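You operate a simulated robot arm through the tools that you are given. There is no shell and no other tool. Be economical: measure what you need, move in short steps, check, and stop when the job is done.

You are at the controls of a simulated robot arm. One attempt, no reset.

## Task
Seat the 30 MM bearing cartridge and clamp it under the orange strap.
Fine: torque the strap bolt as the plate says; the wrench goes back on its rest.

Only the result counts: the job must be done as asked and must still hold three seconds after the hand-in. Knocking over, shifting, dropping, spilling or breaking anything else fails it.

## Robot
A 7-joint arm with a two-finger parallel gripper, fixed in place. Base frame: the origin is at the foot of the arm, x ahead of it, y to its left, z up; the work surface is at about z = 880. Readings come in mm, degrees, newtons and seconds.
With the tool pointing down near the work surface it reaches from about 240 to 680 mm from the base axis. Its first joint turns from -66.0 to 66.0 degrees. Payload 2.4 kg.
The TCP is the grasp point between the finger pads, 30 mm short of the fingertips. In the tool frame z runs along the fingers and y along their closing line. The gripper opens to 94 mm. The fingers are 28 mm wide and 10 mm thick; the gripper's body (50 by 96 mm) begins 55 mm behind the TCP.
Orientation is that of the tool frame in the base frame, as [roll, pitch, yaw] about the fixed x, y, z axes, in that order (R = Rz(yaw) Ry(pitch) Rx(roll)). With the fingers straight down and closing along the base's y, the tool's x points along the base's -x, its y along +y and its z along -z.

## Interface
- The arm moves only by the tool servo_tool. Its argument "series" is a list of rows, each an object (a shift or turn left out is 0, a gripper value left out holds the last) with "delta_pos": the shift along the tool's x, y, z in mm, a list of three; "angular": the turn, a rotation vector about the tool's x, y, z in degrees, a list of three; "grip": the closure in counts, from 0 (fully open) to 255 (shut). In form: [{"delta_pos": [tx, ty, tz], "angular": [rx, ry, rz], "grip": grip}, ...]. A call has 1 to 20 rows; each row is the pose to reach, as a shift and turn from the pose commanded when the call began, along the tool's axes at that moment. Rows are played at 5 a second. More than 50 mm and 8.6 degrees between two rows, or a gripper value outside its range, and nothing of the call is played. A pose out of reach is approached as far as the arm can. The call stops where the force on the tool passes 40 N (or 10 N more than at its start, if that is more) or the arm is blocked; 0.2 s more then pass. Each finger travels about 153 mm/s and halts on what it meets, pressing with about 26 N; the grip force reading is that of the motor and also rises with nothing between the fingers. The clock runs only during rows and for 0.2 s after the last one: add rows that repeat a pose to give the fingers time. The reply holds the time, the measured pose of the TCP, the force on the tool along the base axes, the opening and the grip force, in the units named above and with some noise, with the torque about the TCP (base axes, N m) and any sound that the robot's microphone picked up, and new pictures: "show" is both (left out), scene, wrist or none.
- Cameras (640 x 400 px; columns grow to the right, rows downward): "scene" is fixed at [43.3, 473, 1457.4]; the picture's right is [-0.72, -0.69, 0.00], its down [-0.30, 0.31, -0.90] and it looks along [0.62, -0.65, -0.43] (base axes); focal length 321 px, centre (320, 200). "wrist" rides on the gripper at [76, 14, -103] in the tool frame; the picture's right is [-0.18, 0.98, 0.00], its down [-0.75, -0.14, -0.64] and it looks along [-0.63, -0.12, 0.77] (tool axes); focal length 243 px, centre (320, 200). There is no depth. A picture from a camera that has moved, and an enlarged one, comes with that camera's place and axes in the base frame and with its lens.
- zoom(camera, box): a new picture of the part [left, top, right, bottom] of that camera's present view, enlarged. No time passes.
- hand_in(): hands the job in; it is judged then, once.

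Work in short steps. Places have to be worked out from the pictures, the camera data and where the tool is seen: move nearer, look again, correct. Check each grasp and each placing, and mend what went wrong. You have 120 turns and 200 pictures in all, those below and enlarged ones among them. Open the gripper and draw the arm clear of the work before you hand the job in, unless the task says otherwise; then end with one line.

The tools are called after "Emit:" as name(argument=value, ...) on one line, values as JSON. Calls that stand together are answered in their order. servo_tool: Moves the arm, as the interface text tells. Its arguments: {"type":"object","properties":{"series":{"type":"array"},"show":{"type":"string","enum":["both","scene","wrist","none"]}},"required":["series"]} The other tools are called the same way: zoom (camera, box) takes an enlarged picture of a part of a camera's view; hand_in () hands the job in.

At the start:

```text
t: 0.0
eef_pos: [409.9, 18.6, 1319.9]
orientation: [179.9, 0.0, 180.0]
contact_force: [0.9, 0.0, 0.1]
moment: [0.03, 0.0, 0.0]
width: 93.8
grasp_force: 0.0
```

scene: 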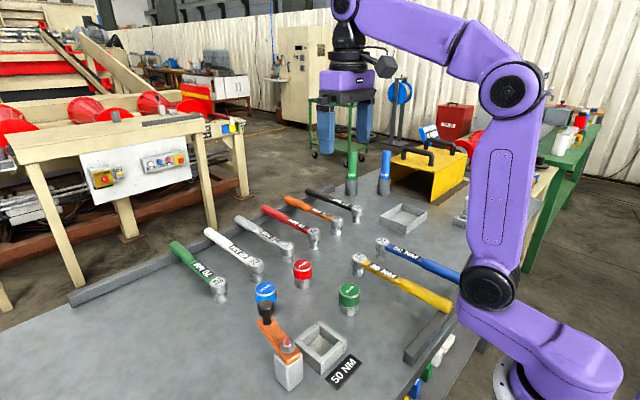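
wrist: 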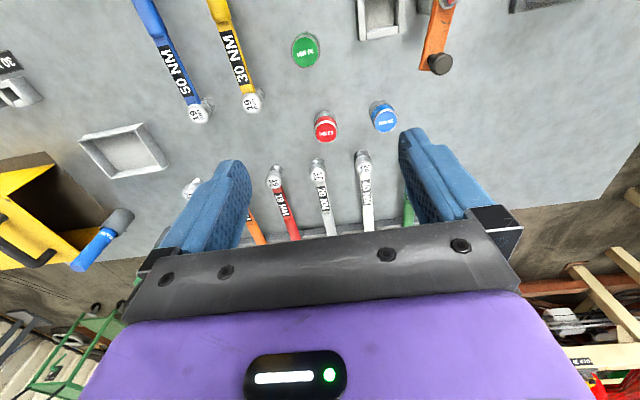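

I start by enlarging the labels on cartridges, wrenches and the plate.

Emit:
zoom(camera="scene", box=[230, 250, 390, 400])

Emit:
zoom(camera="scene", box=[150, 170, 370, 310])

Emit:
zoom(camera="scene", box=[330, 140, 490, 340])

Emit:
zoom(camera="wrist", box=[260, 0, 480, 150])

```text
2.67 times, centred on (310, 325) of scene
camera zoom: at [43.3, 473.0, 1457.4], right [-0.72, -0.69, 0.0], down [-0.3, 0.31, -0.9], along [0.62, -0.65, -0.43], focal length 855 px, centre (347, -133)
```

zoom: 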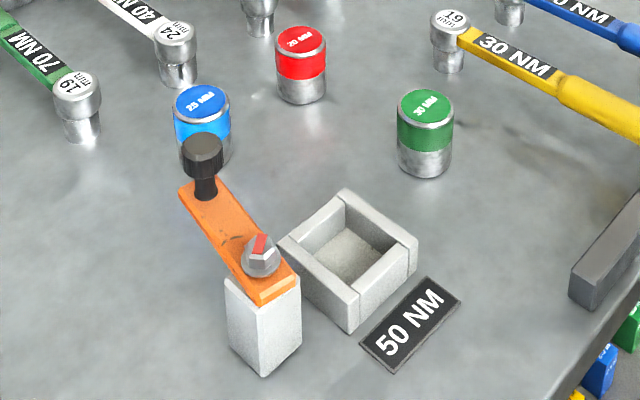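

```text
2.86 times, centred on (260, 240) of scene
camera zoom: at [43.3, 473.0, 1457.4], right [-0.72, -0.69, 0.0], down [-0.3, 0.31, -0.9], along [0.62, -0.65, -0.43], focal length 916 px, centre (491, 86)
```

zoom: 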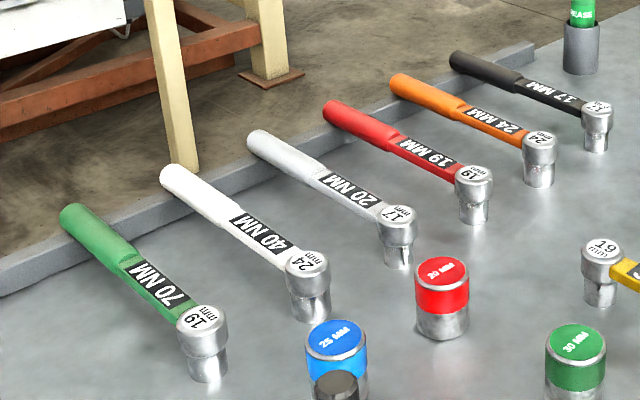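

```text
2.00 times, centred on (410, 240) of scene
camera zoom: at [43.3, 473.0, 1457.4], right [-0.72, -0.69, 0.0], down [-0.3, 0.31, -0.9], along [0.62, -0.65, -0.43], focal length 641 px, centre (140, 120)
```

zoom: 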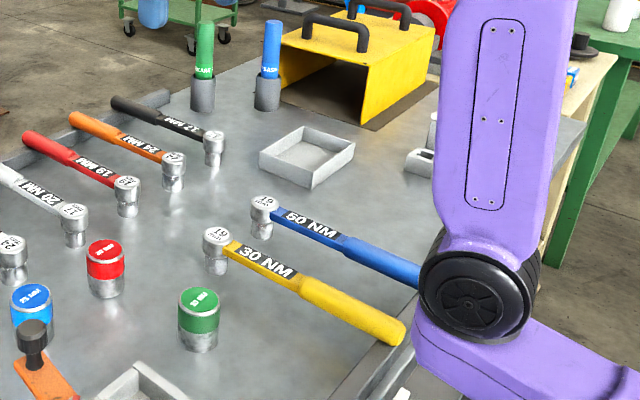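

```text
2.67 times, centred on (370, 75) of wrist
camera zoom: at [335.3, 33.4, 1422.9], right [0.18, 0.98, 0.0], down [0.75, -0.14, 0.64], along [0.63, -0.12, -0.77], focal length 647 px, centre (187, 533)
```

zoom: 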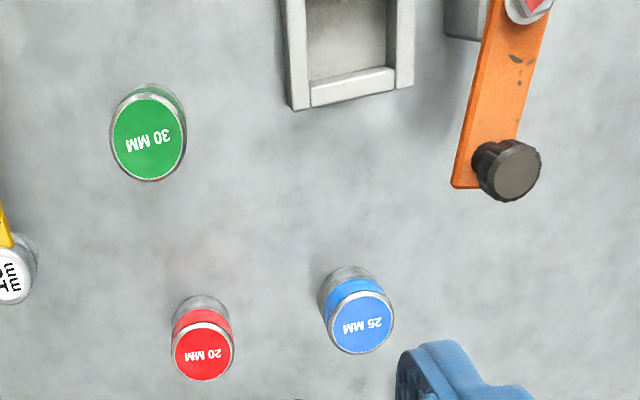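

The plate says 50 NM and the matching wrench is blue (19 mm). Next I move closer above the fixture area to locate the cartridge, pocket and strap.

Emit:
servo_tool(series=[{"delta_pos": [20, 10, 42]}, {"delta_pos": [40, 20, 85]}, {"delta_pos": [60, 30, 127]}, {"delta_pos": [80, 41, 170]}, {"delta_pos": [80, 41, 170]}])

```text
t: 1.2
eef_pos: [331.8, 59.8, 1149.7]
orientation: [179.9, 0.2, -179.9]
contact_force: [0.6, -0.2, -0.4]
moment: [-0.01, -0.01, 0.01]
width: 94.2
grasp_force: 0.1
camera wrist: at [255.2, 74.0, 1251.6], right [0.18, 0.98, 0.0], down [0.75, -0.14, 0.64], along [0.63, -0.12, -0.77], focal length 243 px, centre (320, 200)
```

scene: 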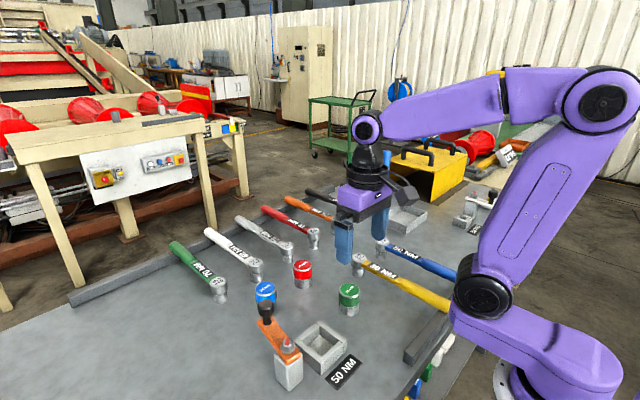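
wrist: 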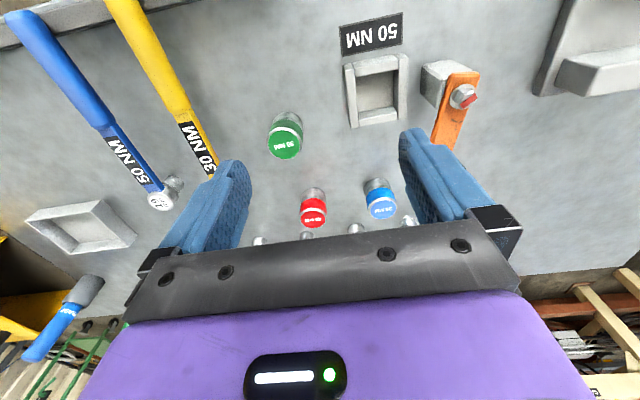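

I enlarge the wrist view on the fixture, the object at the upper right, and the blue wrench.

Emit:
zoom(camera="wrist", box=[250, 0, 500, 230])

Emit:
zoom(camera="wrist", box=[500, 0, 640, 120])

Emit:
zoom(camera="wrist", box=[0, 0, 250, 260])

```text
1.74 times, centred on (375, 115) of wrist
camera zoom: at [255.2, 74.0, 1251.6], right [0.18, 0.98, 0.0], down [0.75, -0.14, 0.64], along [0.63, -0.12, -0.77], focal length 422 px, centre (224, 348)
```

zoom: 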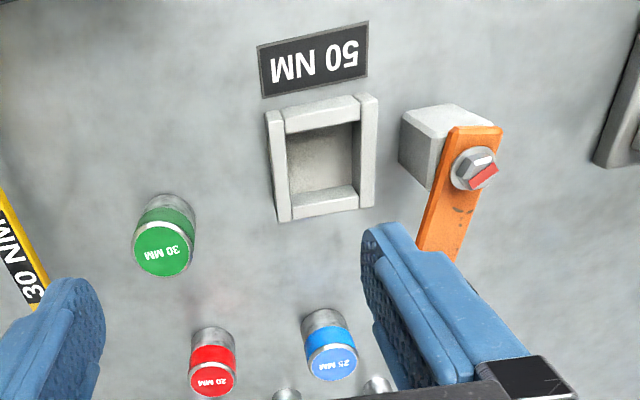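

```text
3.33 times, centred on (570, 60) of wrist
camera zoom: at [255.2, 74.0, 1251.6], right [0.18, 0.98, 0.0], down [0.75, -0.14, 0.64], along [0.63, -0.12, -0.77], focal length 809 px, centre (-513, 667)
```

zoom: 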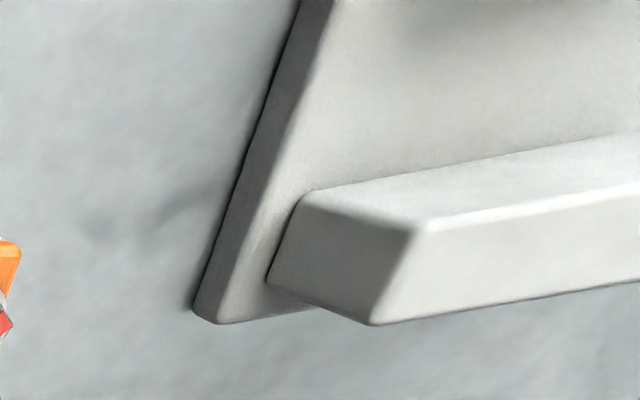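

```text
1.54 times, centred on (125, 130) of wrist
camera zoom: at [255.2, 74.0, 1251.6], right [0.18, 0.98, 0.0], down [0.75, -0.14, 0.64], along [0.63, -0.12, -0.77], focal length 373 px, centre (620, 308)
```

zoom: 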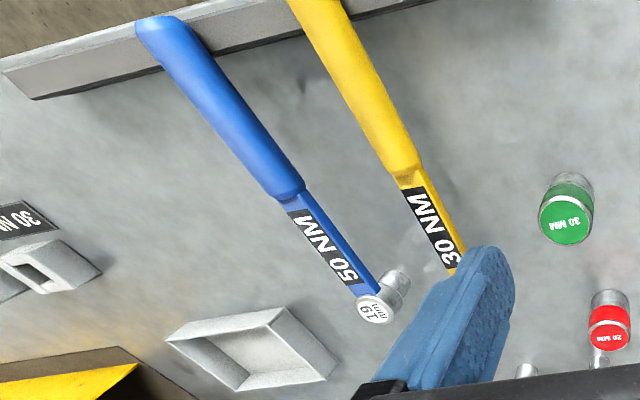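

Cartridge estimated at about (402, -3), pocket centre about (365, 133), bolt about (365, 217). I move over the green 30 MM cartridge.

Emit:
servo_tool(series=[{"delta_pos": [-18, -16, 35]}, {"delta_pos": [-35, -31, 70]}, {"delta_pos": [-53, -47, 105]}, {"delta_pos": [-70, -63, 140]}, {"delta_pos": [-70, -63, 140]}])

```text
t: 2.4
eef_pos: [400.6, -4.6, 1010.6]
orientation: [-179.9, 0.1, -180.0]
contact_force: [-0.6, 0.7, -0.5]
moment: [0.01, -0.01, -0.01]
width: 93.9
grasp_force: 0.1
camera wrist: at [325.0, 9.9, 1112.7], right [0.18, 0.98, 0.0], down [0.75, -0.14, 0.64], along [0.63, -0.12, -0.77], focal length 243 px, centre (320, 200)
```

scene: 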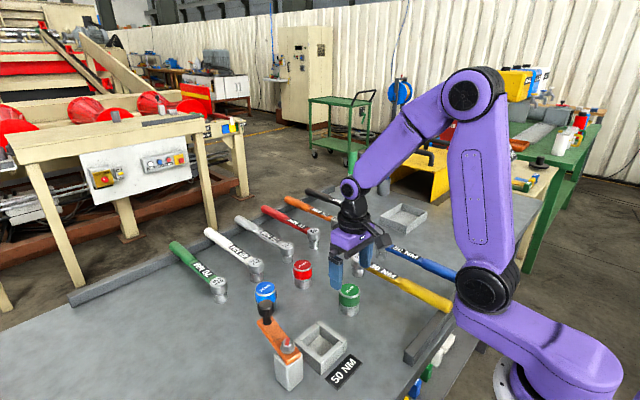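
wrist: 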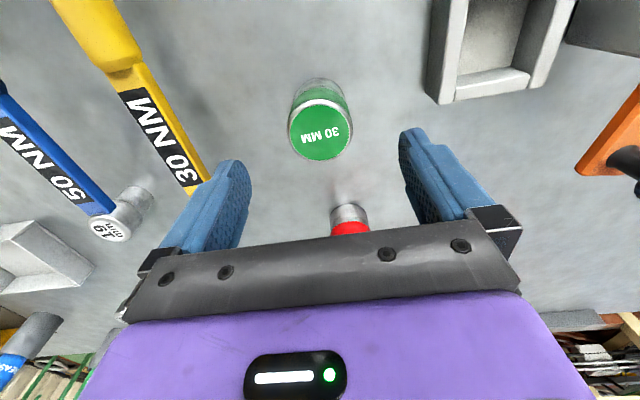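

The cartridge top projects to about (401, -4.5), already under the TCP. I descend until the fingertips flank the top and check.

Emit:
servo_tool(series=[{"delta_pos": [0, 0, 25]}, {"delta_pos": [0, 0, 50]}, {"delta_pos": [0, 0, 66]}, {"delta_pos": [0, 0, 66]}], show="wrist")

Emit:
zoom(camera="scene", box=[300, 230, 420, 330])

```text
t: 3.4
eef_pos: [401.4, -3.7, 944.4]
orientation: [-180.0, 0.1, -179.9]
contact_force: [-0.5, -0.2, 0.7]
moment: [0.0, 0.03, 0.0]
width: 93.8
grasp_force: 0.0
camera wrist: at [325.3, 11.6, 1047.1], right [0.18, 0.98, 0.0], down [0.75, -0.14, 0.64], along [0.63, -0.12, -0.77], focal length 243 px, centre (320, 200)
```

wrist: 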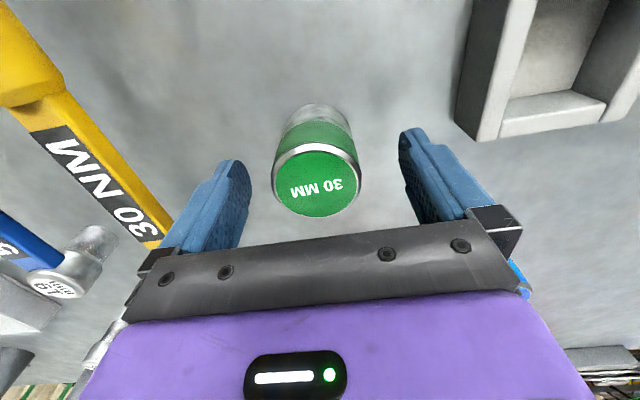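

```text
4.00 times, centred on (360, 280) of scene
camera zoom: at [43.3, 473.0, 1457.4], right [-0.72, -0.69, 0.0], down [-0.3, 0.31, -0.9], along [0.62, -0.65, -0.43], focal length 1283 px, centre (160, -120)
```

zoom: 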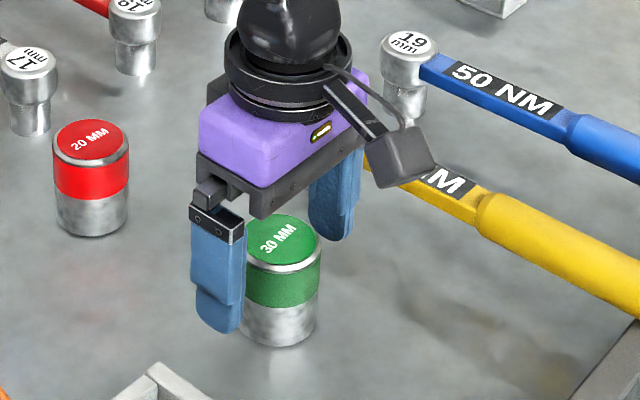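

The cartridge (about 47 mm across) is centred between the fingers to within 2 mm. I trim x by 1.5 mm and close.

Emit:
servo_tool(series=[{"delta_pos": [1.5, 0, 0], "grip": 0}, {"delta_pos": [1.5, 0, 0], "grip": 100}, {"delta_pos": [1.5, 0, 0], "grip": 255}, {"delta_pos": [1.5, 0, 0], "grip": 255}, {"delta_pos": [1.5, 0, 0], "grip": 255}], show="wrist")

```text
t: 4.6
eef_pos: [400.0, -3.3, 944.9]
orientation: [-180.0, 0.0, -179.9]
contact_force: [-0.4, -3.3, 4.5]
moment: [0.04, -0.02, -0.06]
width: 49.3
grasp_force: 25.6
camera wrist: at [324.0, 11.4, 1047.4], right [0.18, 0.98, 0.0], down [0.75, -0.14, 0.64], along [0.63, -0.12, -0.77], focal length 243 px, centre (320, 200)
```

wrist: 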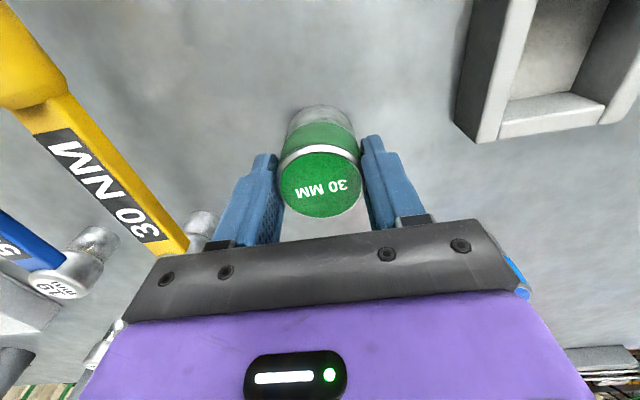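

Grasp is firm at 49.3 mm. I lift it and carry it over the pocket, stopping high to compare positions.

Emit:
servo_tool(series=[{"delta_pos": [0, 0, -40]}, {"delta_pos": [0, 0, -75]}, {"delta_pos": [10, 45, -75]}, {"delta_pos": [25, 90, -75]}, {"delta_pos": [35, 136, -75]}, {"delta_pos": [35, 136, -75]}])

Emit:
zoom(camera="scene", box=[240, 220, 400, 400])

Emit:
zoom(camera="wrist", box=[220, 0, 480, 240])

```text
t: 6.0
eef_pos: [364.3, 132.3, 1019.6]
orientation: [-180.0, -0.1, -179.9]
contact_force: [-0.2, -0.3, -4.8]
moment: [-0.03, 0.02, 0.01]
width: 49.4
grasp_force: 26.1
camera wrist: at [288.1, 147.0, 1121.6], right [0.18, 0.98, 0.0], down [0.75, -0.14, 0.64], along [0.63, -0.12, -0.77], focal length 243 px, centre (320, 200)
```

scene: 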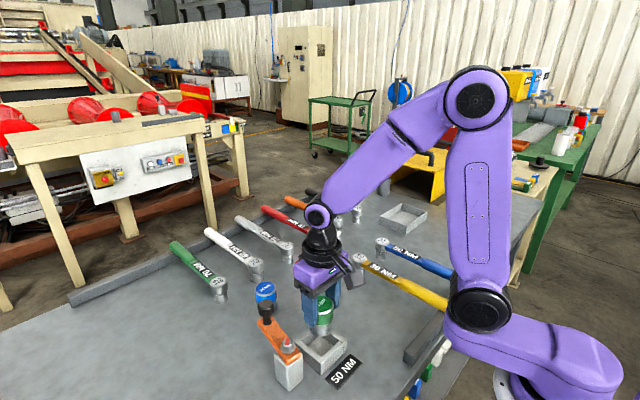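
wrist: 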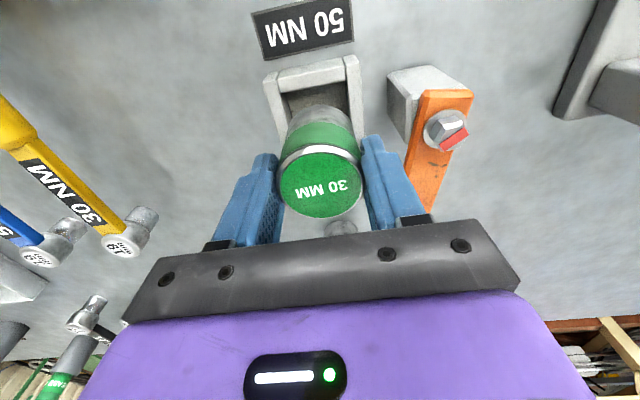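

```text
2.22 times, centred on (320, 310) of scene
camera zoom: at [43.3, 473.0, 1457.4], right [-0.72, -0.69, 0.0], down [-0.3, 0.31, -0.9], along [0.62, -0.65, -0.43], focal length 713 px, centre (320, -44)
```

zoom: 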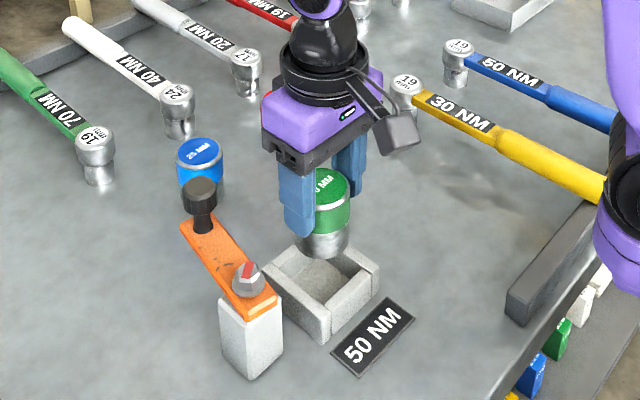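

```text
1.67 times, centred on (350, 120) of wrist
camera zoom: at [288.1, 147.0, 1121.6], right [0.18, 0.98, 0.0], down [0.75, -0.14, 0.64], along [0.63, -0.12, -0.77], focal length 404 px, centre (270, 333)
```

zoom: 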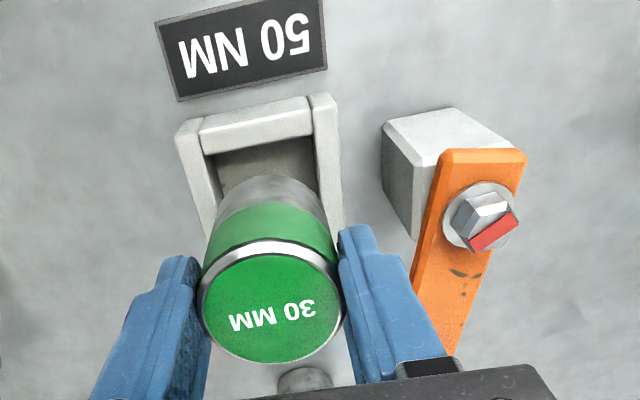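

Alignment is within about 2 mm by estimate. I lower until the cartridge bottom is just above the pocket rim and look again.

Emit:
servo_tool(series=[{"delta_pos": [0, 0, 15]}, {"delta_pos": [0, 0, 32]}, {"delta_pos": [0, 0, 32]}], show="none")

Emit:
zoom(camera="scene", box=[260, 280, 380, 400])

Emit:
zoom(camera="wrist", box=[220, 0, 480, 240])

```text
t: 6.8
eef_pos: [365.3, 131.3, 987.8]
orientation: [180.0, 0.0, 180.0]
contact_force: [0.2, -0.5, -3.2]
moment: [-0.01, 0.0, 0.03]
width: 49.6
grasp_force: 26.4
```

```text
3.33 times, centred on (320, 340) of scene
camera zoom: at [43.3, 473.0, 1457.4], right [-0.72, -0.69, 0.0], down [-0.3, 0.31, -0.9], along [0.62, -0.65, -0.43], focal length 1069 px, centre (320, -267)
```

zoom: 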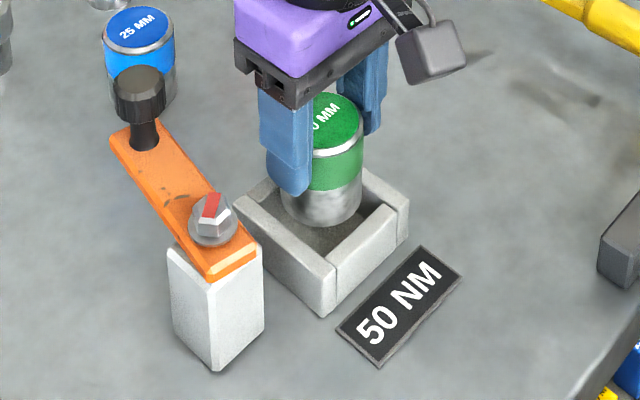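

```text
1.67 times, centred on (350, 120) of wrist
camera zoom: at [289.0, 146.6, 1089.4], right [0.18, 0.98, 0.0], down [0.75, -0.14, 0.64], along [0.63, -0.12, -0.77], focal length 404 px, centre (270, 333)
```

zoom: 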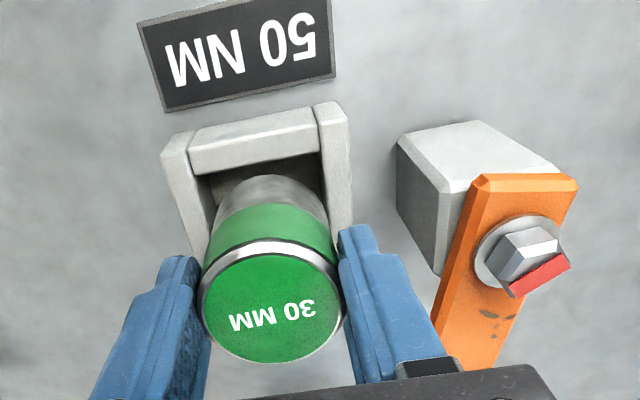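

Emit:
zoom(camera="wrist", box=[280, 35, 380, 135])

Emit:
zoom(camera="scene", box=[300, 320, 350, 380])

```text
4.00 times, centred on (330, 85) of wrist
camera zoom: at [289.0, 146.6, 1089.4], right [0.18, 0.98, 0.0], down [0.75, -0.14, 0.64], along [0.63, -0.12, -0.77], focal length 970 px, centre (280, 660)
```

zoom: 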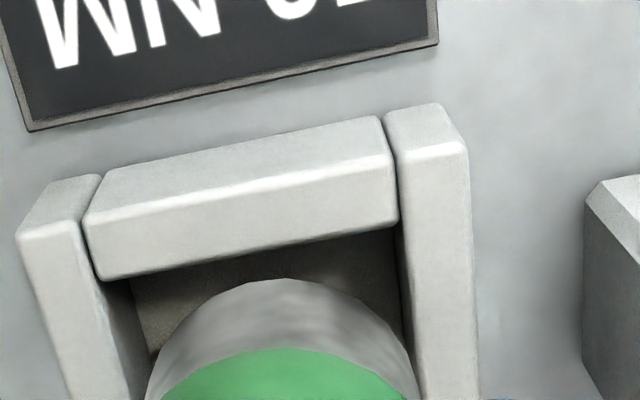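

```text
6.67 times, centred on (325, 350) of scene
camera zoom: at [43.3, 473.0, 1457.4], right [-0.72, -0.69, 0.0], down [-0.3, 0.31, -0.9], along [0.62, -0.65, -0.43], focal length 2138 px, centre (287, -800)
```

zoom: 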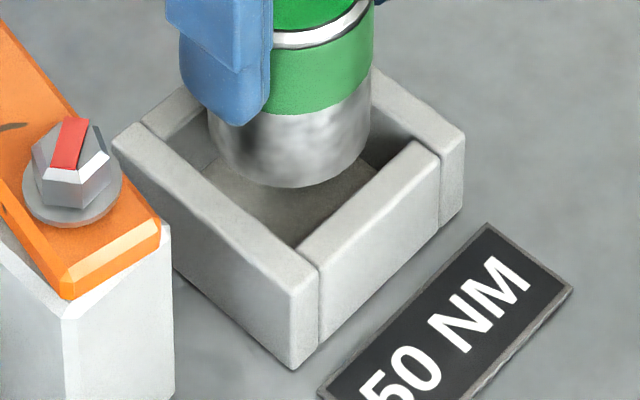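

The cartridge (49.4 mm) looks centred over the about 54 mm opening. I lower in small steps with force guarding.

Emit:
servo_tool(series=[{"delta_pos": [0, 0, 6]}, {"delta_pos": [0, 0, 12]}, {"delta_pos": [0, 0, 18]}, {"delta_pos": [0, 0, 24]}], show="none")

Emit:
zoom(camera="scene", box=[280, 300, 370, 390])

Emit:
zoom(camera="wrist", box=[280, 0, 480, 160])

```text
t: 7.8
eef_pos: [364.4, 131.5, 961.9]
orientation: [-179.9, 0.0, -180.0]
contact_force: [0.0, 0.6, -4.9]
moment: [0.03, 0.0, -0.01]
width: 49.8
grasp_force: 26.2
```

```text
4.44 times, centred on (325, 345) of scene
camera zoom: at [43.3, 473.0, 1457.4], right [-0.72, -0.69, 0.0], down [-0.3, 0.31, -0.9], along [0.62, -0.65, -0.43], focal length 1425 px, centre (298, -444)
```

zoom: 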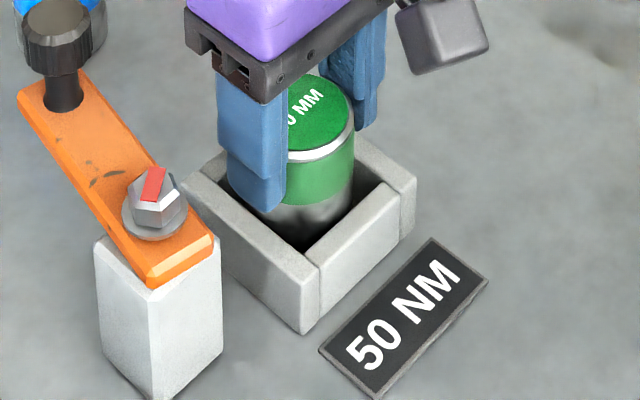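

```text
2.50 times, centred on (380, 80) of wrist
camera zoom: at [289.2, 146.9, 1065.3], right [0.18, 0.98, 0.0], down [0.75, -0.14, 0.64], along [0.63, -0.12, -0.77], focal length 606 px, centre (170, 500)
```

zoom: 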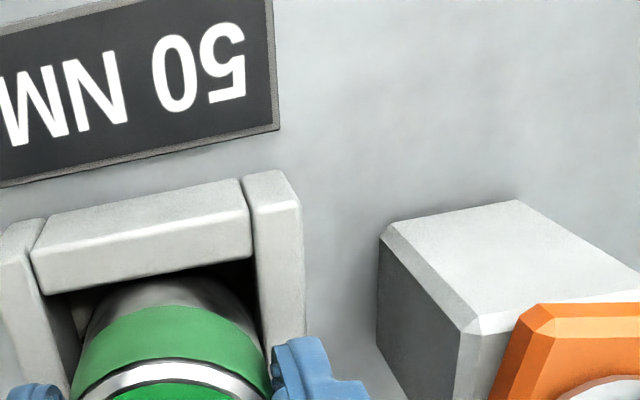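

It is in the mouth without contact. I continue down in 3 mm steps until it meets the floor.

Emit:
servo_tool(series=[{"delta_pos": [0, 0, 3]}, {"delta_pos": [0, 0, 6]}, {"delta_pos": [0, 0, 9]}, {"delta_pos": [0, 0, 11]}], show="none")

Emit:
zoom(camera="scene", box=[280, 300, 370, 390])

```text
t: 8.8
eef_pos: [366.0, 131.7, 951.3]
orientation: [179.9, 0.0, 179.9]
contact_force: [0.1, 0.6, -4.5]
moment: [0.03, 0.0, 0.0]
width: 49.8
grasp_force: 26.3
```

```text
4.44 times, centred on (325, 345) of scene
camera zoom: at [43.3, 473.0, 1457.4], right [-0.72, -0.69, 0.0], down [-0.3, 0.31, -0.9], along [0.62, -0.65, -0.43], focal length 1425 px, centre (298, -444)
```

zoom: 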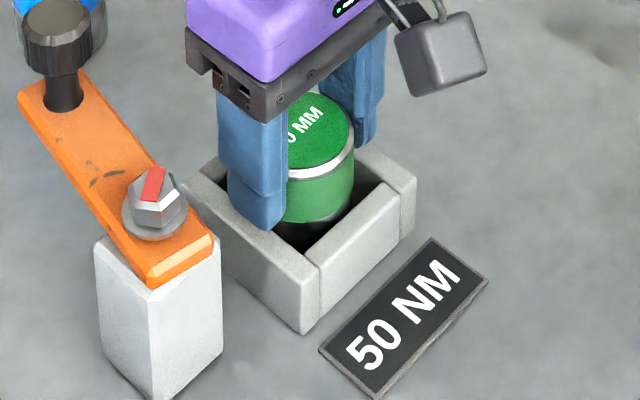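

Emit:
servo_tool(series=[{"delta_pos": [0, 0, 1.5]}, {"delta_pos": [0, 0, 3]}, {"delta_pos": [0, 0, 4]}], show="none")

Emit:
zoom(camera="scene", box=[280, 300, 370, 390])

```text
t: 9.6
eef_pos: [365.1, 131.8, 948.5]
orientation: [179.9, 0.3, -180.0]
contact_force: [4.1, -5.5, 23.7]
moment: [-0.44, -0.22, 0.09]
width: 49.6
grasp_force: 26.2
```

```text
4.44 times, centred on (325, 345) of scene
camera zoom: at [43.1, 472.7, 1457.5], right [-0.72, -0.69, 0.0], down [-0.3, 0.31, -0.9], along [0.62, -0.65, -0.43], focal length 1425 px, centre (298, -444)
```

zoom: 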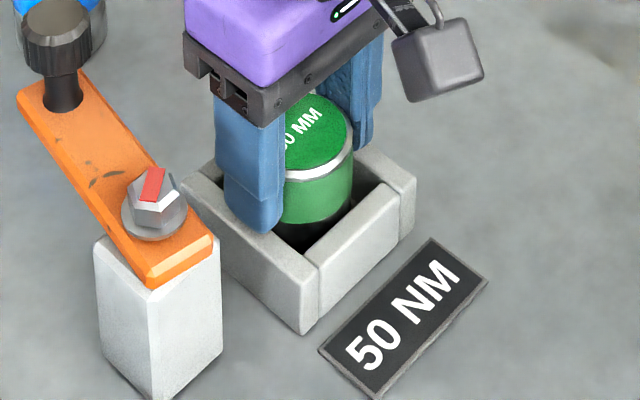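

Contact force of about 28 N up at z=948.5, about 3.5 mm above the pickup height, consistent with the pocket floor. I open modestly to stay clear of the post and rise.

Emit:
servo_tool(series=[{"delta_pos": [0, 0, 3], "grip": 95}, {"delta_pos": [0, 0, 2], "grip": 95}, {"delta_pos": [0, 0, 0], "grip": 95}, {"delta_pos": [0, 0, -20], "grip": 95}, {"delta_pos": [0, 0, -50], "grip": 95}, {"delta_pos": [0, 0, -90], "grip": 95}, {"delta_pos": [20, 0, -120], "grip": 95}, {"delta_pos": [20, 0, -120], "grip": 95}])

Emit:
zoom(camera="scene", box=[230, 280, 370, 390])

Emit:
zoom(camera="wrist", box=[240, 20, 520, 220])

```text
t: 11.4
eef_pos: [345.9, 131.6, 1069.0]
orientation: [-180.0, 0.0, -180.0]
contact_force: [0.9, 0.2, -0.3]
moment: [0.01, -0.01, 0.03]
width: 59.0
grasp_force: 0.1
camera wrist: at [269.3, 146.2, 1171.3], right [0.18, 0.98, 0.0], down [0.75, -0.14, 0.64], along [0.63, -0.12, -0.77], focal length 243 px, centre (320, 200)
```

scene: 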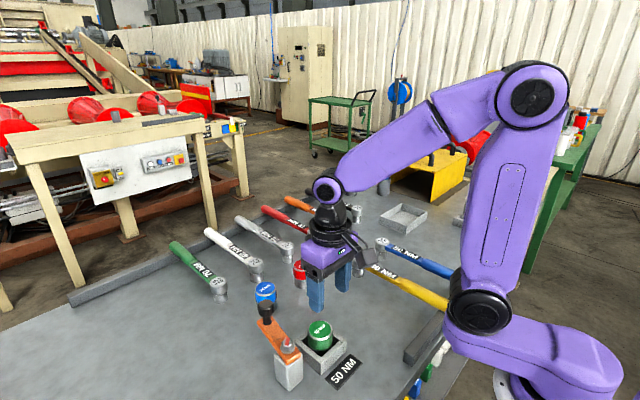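
wrist: 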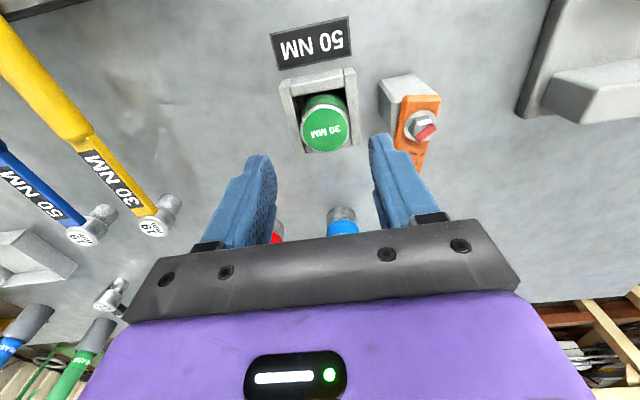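

```text
3.64 times, centred on (300, 335) of scene
camera zoom: at [43.3, 473.0, 1457.4], right [-0.72, -0.69, 0.0], down [-0.3, 0.31, -0.9], along [0.62, -0.65, -0.43], focal length 1166 px, centre (393, -291)
```

zoom: 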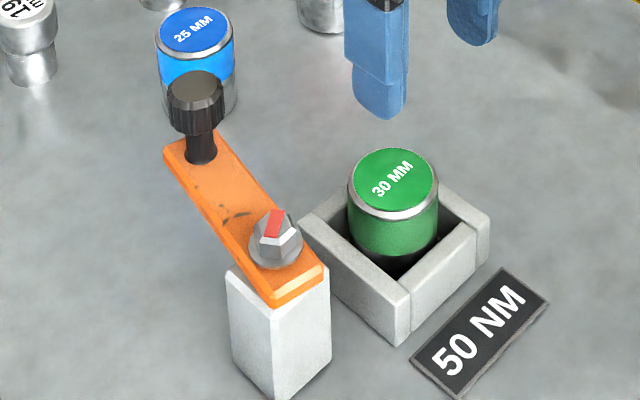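

```text
2.00 times, centred on (380, 120) of wrist
camera zoom: at [269.3, 146.2, 1171.3], right [0.18, 0.98, 0.0], down [0.75, -0.14, 0.64], along [0.63, -0.12, -0.77], focal length 485 px, centre (200, 360)
```

zoom: 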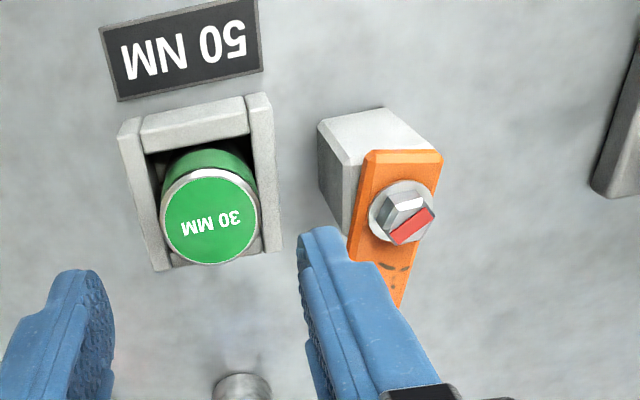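

Cartridge is seated at the pocket floor. Next the strap: knob axis estimated at (439, 209), bolt at (368, 217). I move above the knob with the gripper open.

Emit:
servo_tool(series=[{"delta_pos": [-30, 25, 0], "grip": 0}, {"delta_pos": [-60, 50, 0], "grip": 0}, {"delta_pos": [-93, 77, 0], "grip": 0}, {"delta_pos": [-93, 77, 0], "grip": 0}])

Emit:
zoom(camera="scene", box=[230, 260, 370, 390])

```text
t: 12.4
eef_pos: [439.7, 209.7, 1068.5]
orientation: [-180.0, 0.2, -179.9]
contact_force: [0.2, -0.4, 0.4]
moment: [-0.01, -0.03, 0.02]
width: 93.9
grasp_force: 0.0
camera wrist: at [363.5, 223.8, 1170.6], right [0.18, 0.98, 0.0], down [0.75, -0.14, 0.64], along [0.63, -0.12, -0.77], focal length 243 px, centre (320, 200)
```

scene: 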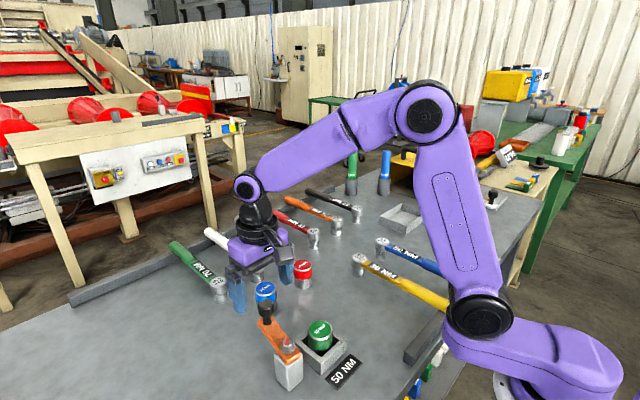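
wrist: 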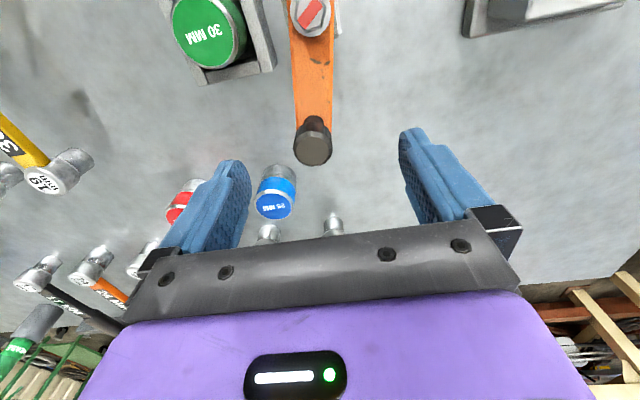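

```text
3.08 times, centred on (300, 325) of scene
camera zoom: at [43.3, 473.0, 1457.4], right [-0.72, -0.69, 0.0], down [-0.3, 0.31, -0.9], along [0.62, -0.65, -0.43], focal length 987 px, centre (382, -185)
```

zoom: 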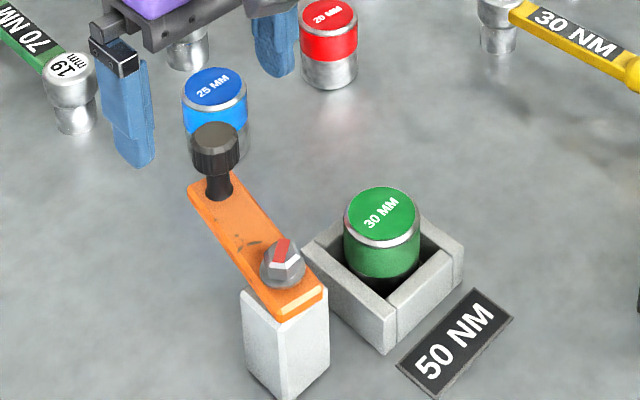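

Combined views put the knob near (445, 205), top near z 1009. I descend around it.

Emit:
servo_tool(series=[{"delta_pos": [-5, -5, 22]}, {"delta_pos": [-5, -5, 45]}, {"delta_pos": [-5, -5, 62]}, {"delta_pos": [-5, -5, 62]}], show="wrist")

Emit:
zoom(camera="scene", box=[210, 240, 350, 390])

```text
t: 13.4
eef_pos: [441.8, 204.0, 1006.0]
orientation: [180.0, 0.1, -180.0]
contact_force: [0.2, 0.4, 0.5]
moment: [-0.01, -0.01, -0.01]
width: 94.2
grasp_force: 0.0
camera wrist: at [366.8, 218.9, 1108.3], right [0.18, 0.98, 0.0], down [0.75, -0.14, 0.64], along [0.63, -0.12, -0.77], focal length 243 px, centre (320, 200)
```

wrist: 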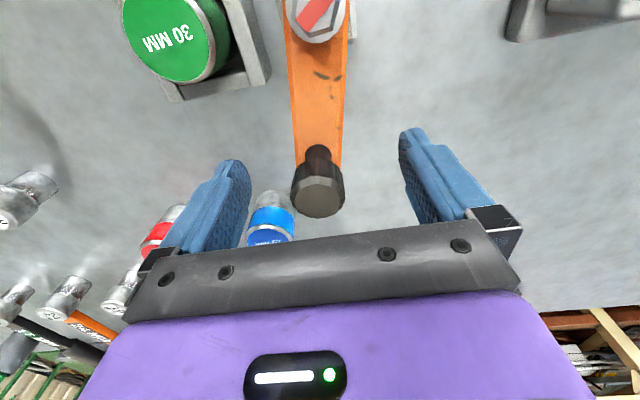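

```text
2.67 times, centred on (280, 315) of scene
camera zoom: at [43.3, 473.0, 1457.4], right [-0.72, -0.69, 0.0], down [-0.3, 0.31, -0.9], along [0.62, -0.65, -0.43], focal length 855 px, centre (427, -107)
```

zoom: 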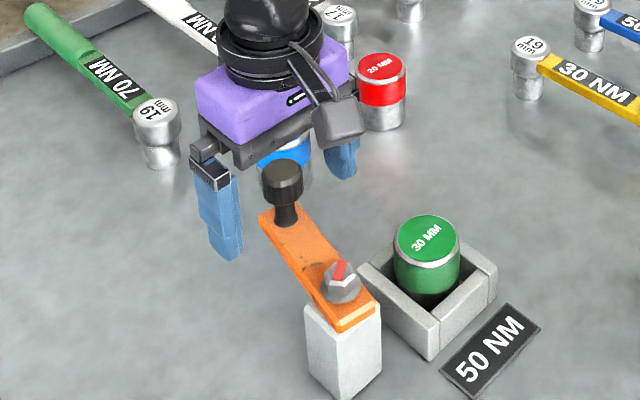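

The knob is centred between the fingers. I close on it.

Emit:
servo_tool(series=[{"delta_pos": [-2, -1, 2], "grip": 0}, {"delta_pos": [-2, -1, 2], "grip": 120}, {"delta_pos": [-2, -1, 2], "grip": 255}, {"delta_pos": [-2, -1, 2], "grip": 255}, {"delta_pos": [-2, -1, 2], "grip": 255}], show="wrist")

```text
t: 14.6
eef_pos: [446.3, 203.6, 1004.3]
orientation: [180.0, 0.2, -180.0]
contact_force: [6.7, -0.1, -4.3]
moment: [0.03, 0.12, -0.11]
width: 29.9
grasp_force: 44.8
camera wrist: at [369.5, 218.0, 1106.3], right [0.18, 0.98, 0.0], down [0.75, -0.14, 0.64], along [0.63, -0.12, -0.77], focal length 243 px, centre (320, 200)
```

wrist: 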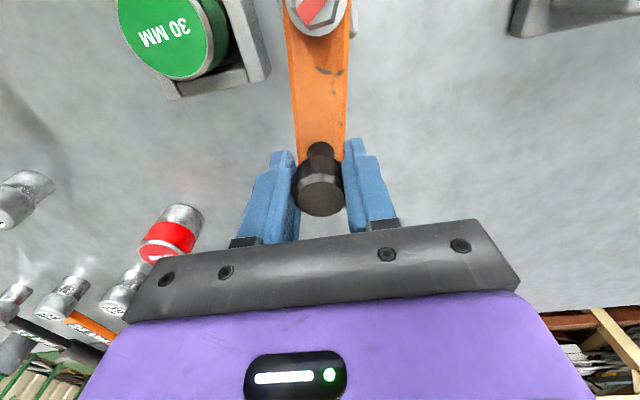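

Knob gripped (30 mm). I swing it along an arc of about 77 mm radius around the bolt, first 30 degrees.

Emit:
servo_tool(series=[{"delta_pos": [1.4, -6.6, 0]}, {"delta_pos": [3.4, -13, 0]}, {"delta_pos": [6, -19.2, 0]}, {"delta_pos": [9.1, -25.2, 0]}, {"delta_pos": [12.8, -30.8, 0]}, {"delta_pos": [16.9, -36.2, 0]}])

```text
t: 16.0
eef_pos: [429.7, 166.6, 1004.1]
orientation: [180.0, 0.3, 179.9]
contact_force: [25.6, -4.4, -6.2]
moment: [0.32, 0.26, -0.86]
width: 29.7
grasp_force: 44.7
camera wrist: at [353.8, 181.4, 1106.8], right [0.19, 0.98, 0.0], down [0.75, -0.14, 0.65], along [0.64, -0.12, -0.76], focal length 243 px, centre (320, 200)
```

scene: 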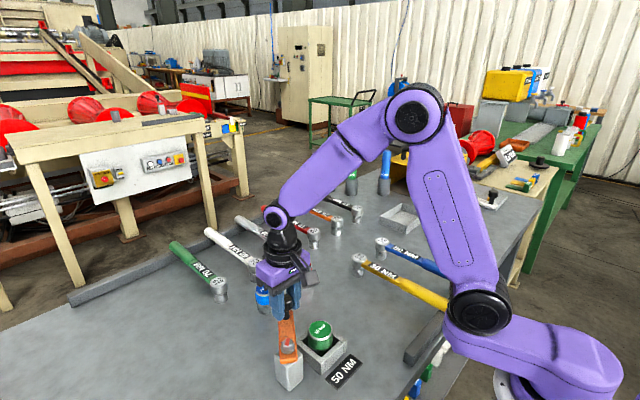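
wrist: 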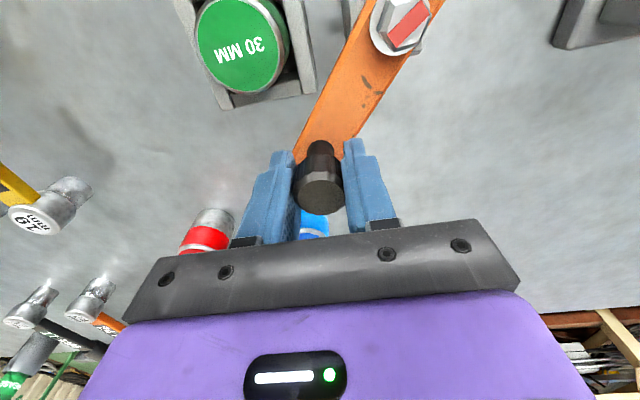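

The strap follows. Torque has built up from the knob twisting in the pads, so I continue the arc while turning the gripper along with it.

Emit:
servo_tool(series=[{"delta_pos": [3.4, -5.2, 0], "angular": [0, 0, 7]}, {"delta_pos": [8.3, -10, 0], "angular": [0, 0, 14]}, {"delta_pos": [13.6, -14.3, 0], "angular": [0, 0, 21]}, {"delta_pos": [19.5, -18.2, 0], "angular": [0, 0, 28]}, {"delta_pos": [25.5, -21.6, 0], "angular": [0, 0, 35]}, {"delta_pos": [31.7, -24.5, 0], "angular": [0, 0, 42]}])

```text
t: 17.4
eef_pos: [394.0, 143.0, 1005.0]
orientation: [-179.9, 0.0, 138.1]
contact_force: [-4.1, -19.4, 15.4]
moment: [0.15, 0.14, 0.89]
width: 29.8
grasp_force: 44.8
camera wrist: at [348.2, 204.2, 1106.7], right [0.79, 0.61, 0.0], down [0.47, -0.61, 0.64], along [0.39, -0.51, -0.77], focal length 243 px, centre (320, 200)
```

scene: 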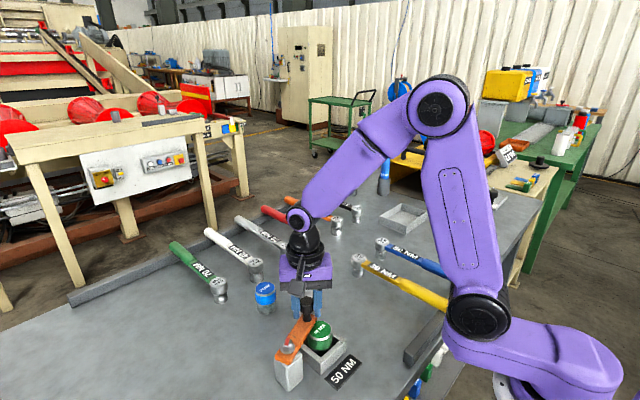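
wrist: 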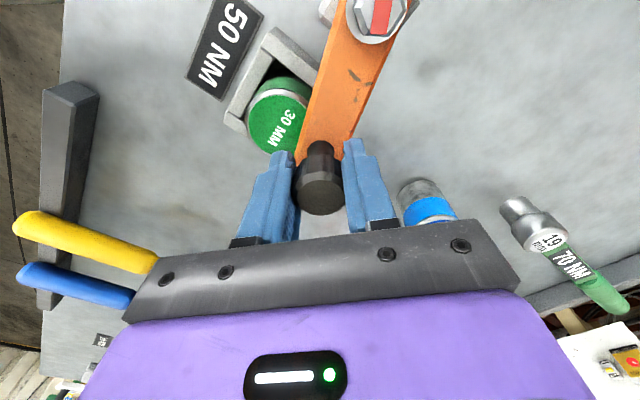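

Emit:
zoom(camera="scene", box=[260, 290, 370, 390])

Emit:
zoom(camera="wrist", box=[220, 0, 440, 160])

```text
4.00 times, centred on (315, 340) of scene
camera zoom: at [42.9, 472.3, 1457.7], right [-0.72, -0.69, 0.0], down [-0.3, 0.31, -0.9], along [0.62, -0.65, -0.43], focal length 1283 px, centre (340, -360)
```

zoom: 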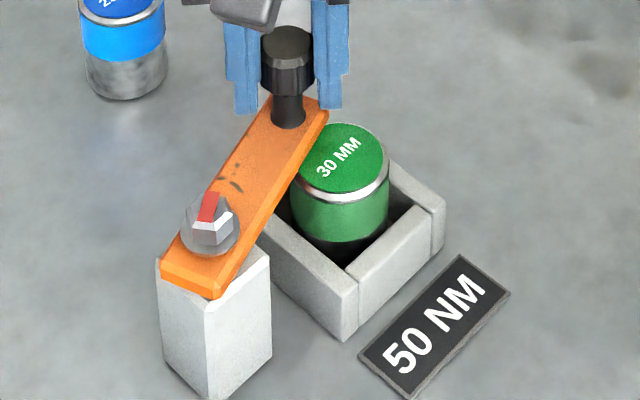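

```text
2.50 times, centred on (330, 80) of wrist
camera zoom: at [348.2, 204.2, 1106.7], right [0.79, 0.61, 0.0], down [0.47, -0.61, 0.64], along [0.39, -0.51, -0.77], focal length 606 px, centre (295, 500)
```

zoom: 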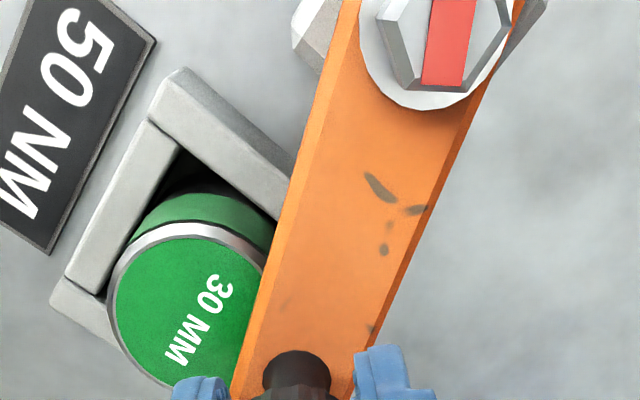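

The strap is passing over the cartridge. I finish the swing to about -92 degrees, pointing at the pocket centre.

Emit:
servo_tool(series=[{"delta_pos": [4.6, -7.9, 0], "angular": [0, 0, 5]}, {"delta_pos": [7.5, -11.7, 0], "angular": [0, 0, 9]}, {"delta_pos": [10.5, -15.3, 0], "angular": [0, 0, 13]}, {"delta_pos": [14.1, -19.1, 0], "angular": [0, 0, 17]}, {"delta_pos": [18.2, -22.7, 0], "angular": [0, 0, 20]}], show="wrist")

Emit:
zoom(camera="scene", box=[260, 290, 370, 390])

```text
t: 18.6
eef_pos: [368.5, 137.5, 1005.0]
orientation: [179.8, 0.1, 118.1]
contact_force: [9.1, -7.1, -12.1]
moment: [-0.14, 0.72, 0.69]
width: 29.9
grasp_force: 45.1
camera wrist: at [345.6, 212.5, 1106.6], right [0.95, 0.3, 0.0], down [0.23, -0.73, 0.64], along [0.2, -0.61, -0.77], focal length 243 px, centre (320, 200)
```

wrist: 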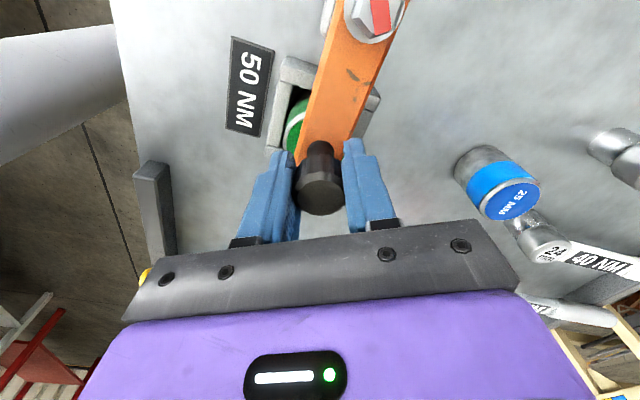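

```text
4.00 times, centred on (315, 340) of scene
camera zoom: at [43.8, 472.8, 1457.5], right [-0.72, -0.69, 0.0], down [-0.3, 0.31, -0.9], along [0.62, -0.65, -0.43], focal length 1283 px, centre (340, -360)
```

zoom: 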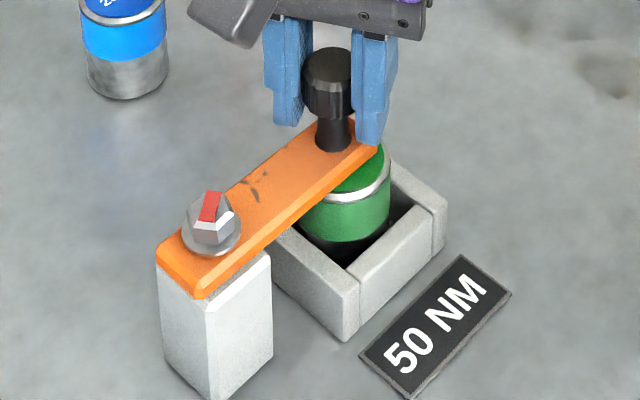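

Nearly aligned; a few millimetres more brings the strap over the pocket centre.

Emit:
servo_tool(series=[{"delta_pos": [1.2, -2.2, 0]}, {"delta_pos": [2.4, -4.4, 0]}, {"delta_pos": [2.4, -4.4, 0]}], show="none")

Emit:
zoom(camera="scene", box=[260, 290, 370, 390])

```text
t: 19.1
eef_pos: [368.5, 138.0, 1004.8]
orientation: [179.3, 0.2, 117.8]
contact_force: [10.3, 1.5, -13.7]
moment: [0.02, 0.66, 0.08]
width: 30.0
grasp_force: 44.4
stopped in row 2: the force on the tool passed its limit at 44 N (the readings are from after the stop); the commanded pose is now the measured one
```

```text
4.00 times, centred on (315, 340) of scene
camera zoom: at [43.7, 473.1, 1457.4], right [-0.72, -0.69, 0.0], down [-0.3, 0.31, -0.9], along [0.62, -0.65, -0.43], focal length 1283 px, centre (340, -360)
```

zoom: 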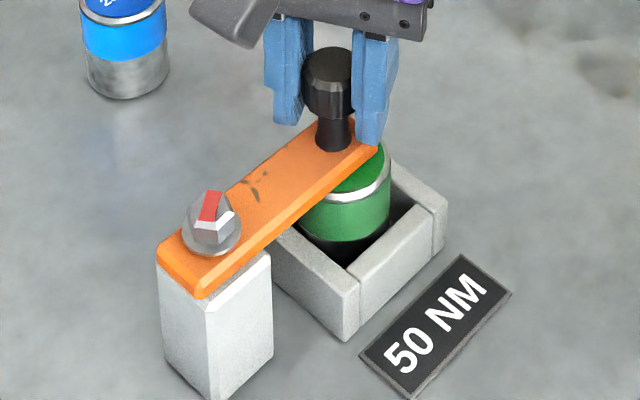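

The strap sits against its end stop over the cartridge. I release the knob, rise, and turn the gripper back.

Emit:
servo_tool(series=[{"grip": 110}, {"grip": 110}, {"delta_pos": [0, 0, -30], "grip": 110}, {"delta_pos": [0, 0, -70], "grip": 110}, {"delta_pos": [0, 0, -110], "grip": 110}, {"delta_pos": [0, 0, -130], "angular": [0, 0, -8], "grip": 60}, {"delta_pos": [0, 0, -130], "angular": [0, 0, -16], "grip": 60}, {"delta_pos": [0, 0, -130], "angular": [0, 0, -24], "grip": 60}, {"delta_pos": [0, 0, -130], "angular": [0, 0, -32], "grip": 60}, {"delta_pos": [0, 0, -130], "angular": [0, 0, -40], "grip": 60}, {"delta_pos": [0, 0, -130], "angular": [0, 0, -48], "grip": 60}, {"delta_pos": [0, 0, -130], "angular": [0, 0, -56], "grip": 60}, {"delta_pos": [0, 0, -130], "angular": [0, 0, -62.2], "grip": 60}, {"delta_pos": [0, 0, -130], "angular": [0, 0, -62.2], "grip": 60}])

Emit:
zoom(camera="scene", box=[260, 290, 370, 390])

Emit:
zoom(camera="wrist", box=[240, 0, 520, 200])

```text
t: 22.1
eef_pos: [367.3, 137.1, 1133.7]
orientation: [179.9, 0.6, -180.0]
contact_force: [0.3, 0.2, 0.9]
moment: [-0.01, 0.0, 0.02]
width: 72.2
grasp_force: 0.1
camera wrist: at [290.0, 152.2, 1236.5], right [0.18, 0.98, 0.0], down [0.75, -0.14, 0.65], along [0.64, -0.11, -0.76], focal length 243 px, centre (320, 200)
```

scene: 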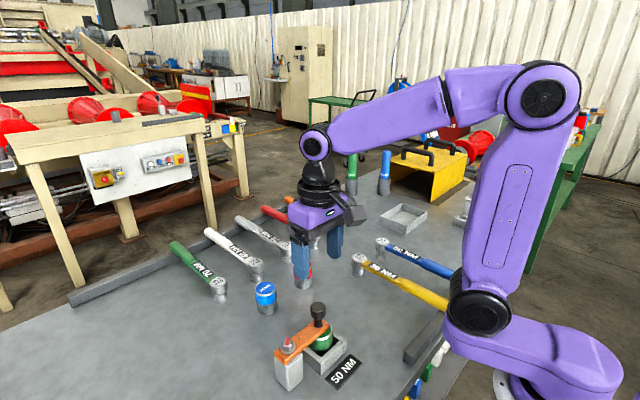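
wrist: 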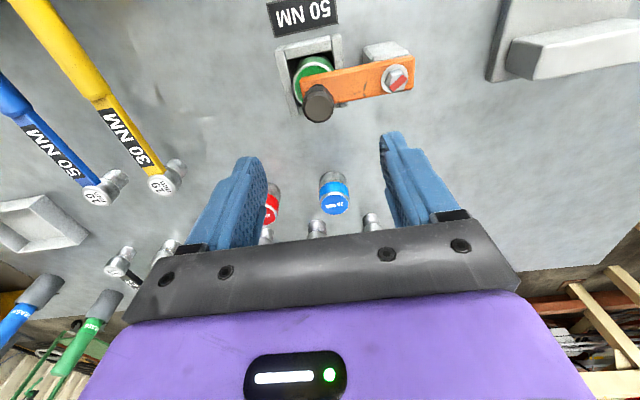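

```text
4.00 times, centred on (315, 340) of scene
camera zoom: at [43.3, 473.0, 1457.4], right [-0.72, -0.69, 0.0], down [-0.3, 0.31, -0.9], along [0.62, -0.65, -0.43], focal length 1283 px, centre (340, -360)
```

zoom: 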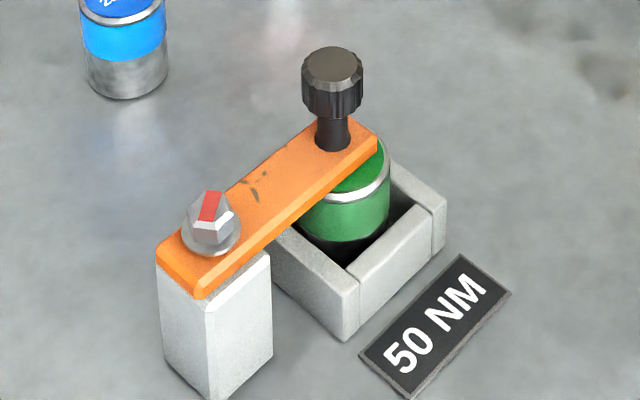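

```text
2.00 times, centred on (380, 100) of wrist
camera zoom: at [290.0, 152.2, 1236.5], right [0.18, 0.98, 0.0], down [0.75, -0.14, 0.65], along [0.64, -0.11, -0.76], focal length 485 px, centre (200, 400)
```

zoom: 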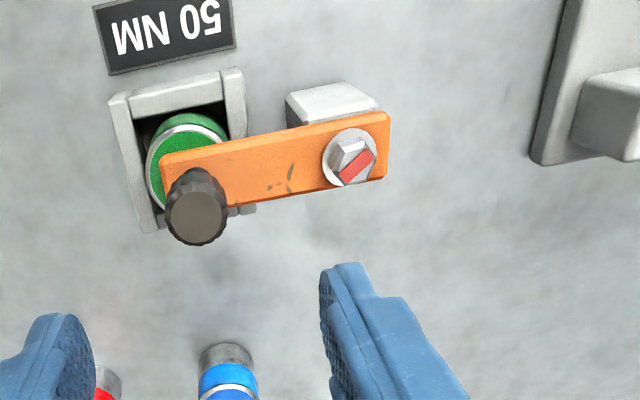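

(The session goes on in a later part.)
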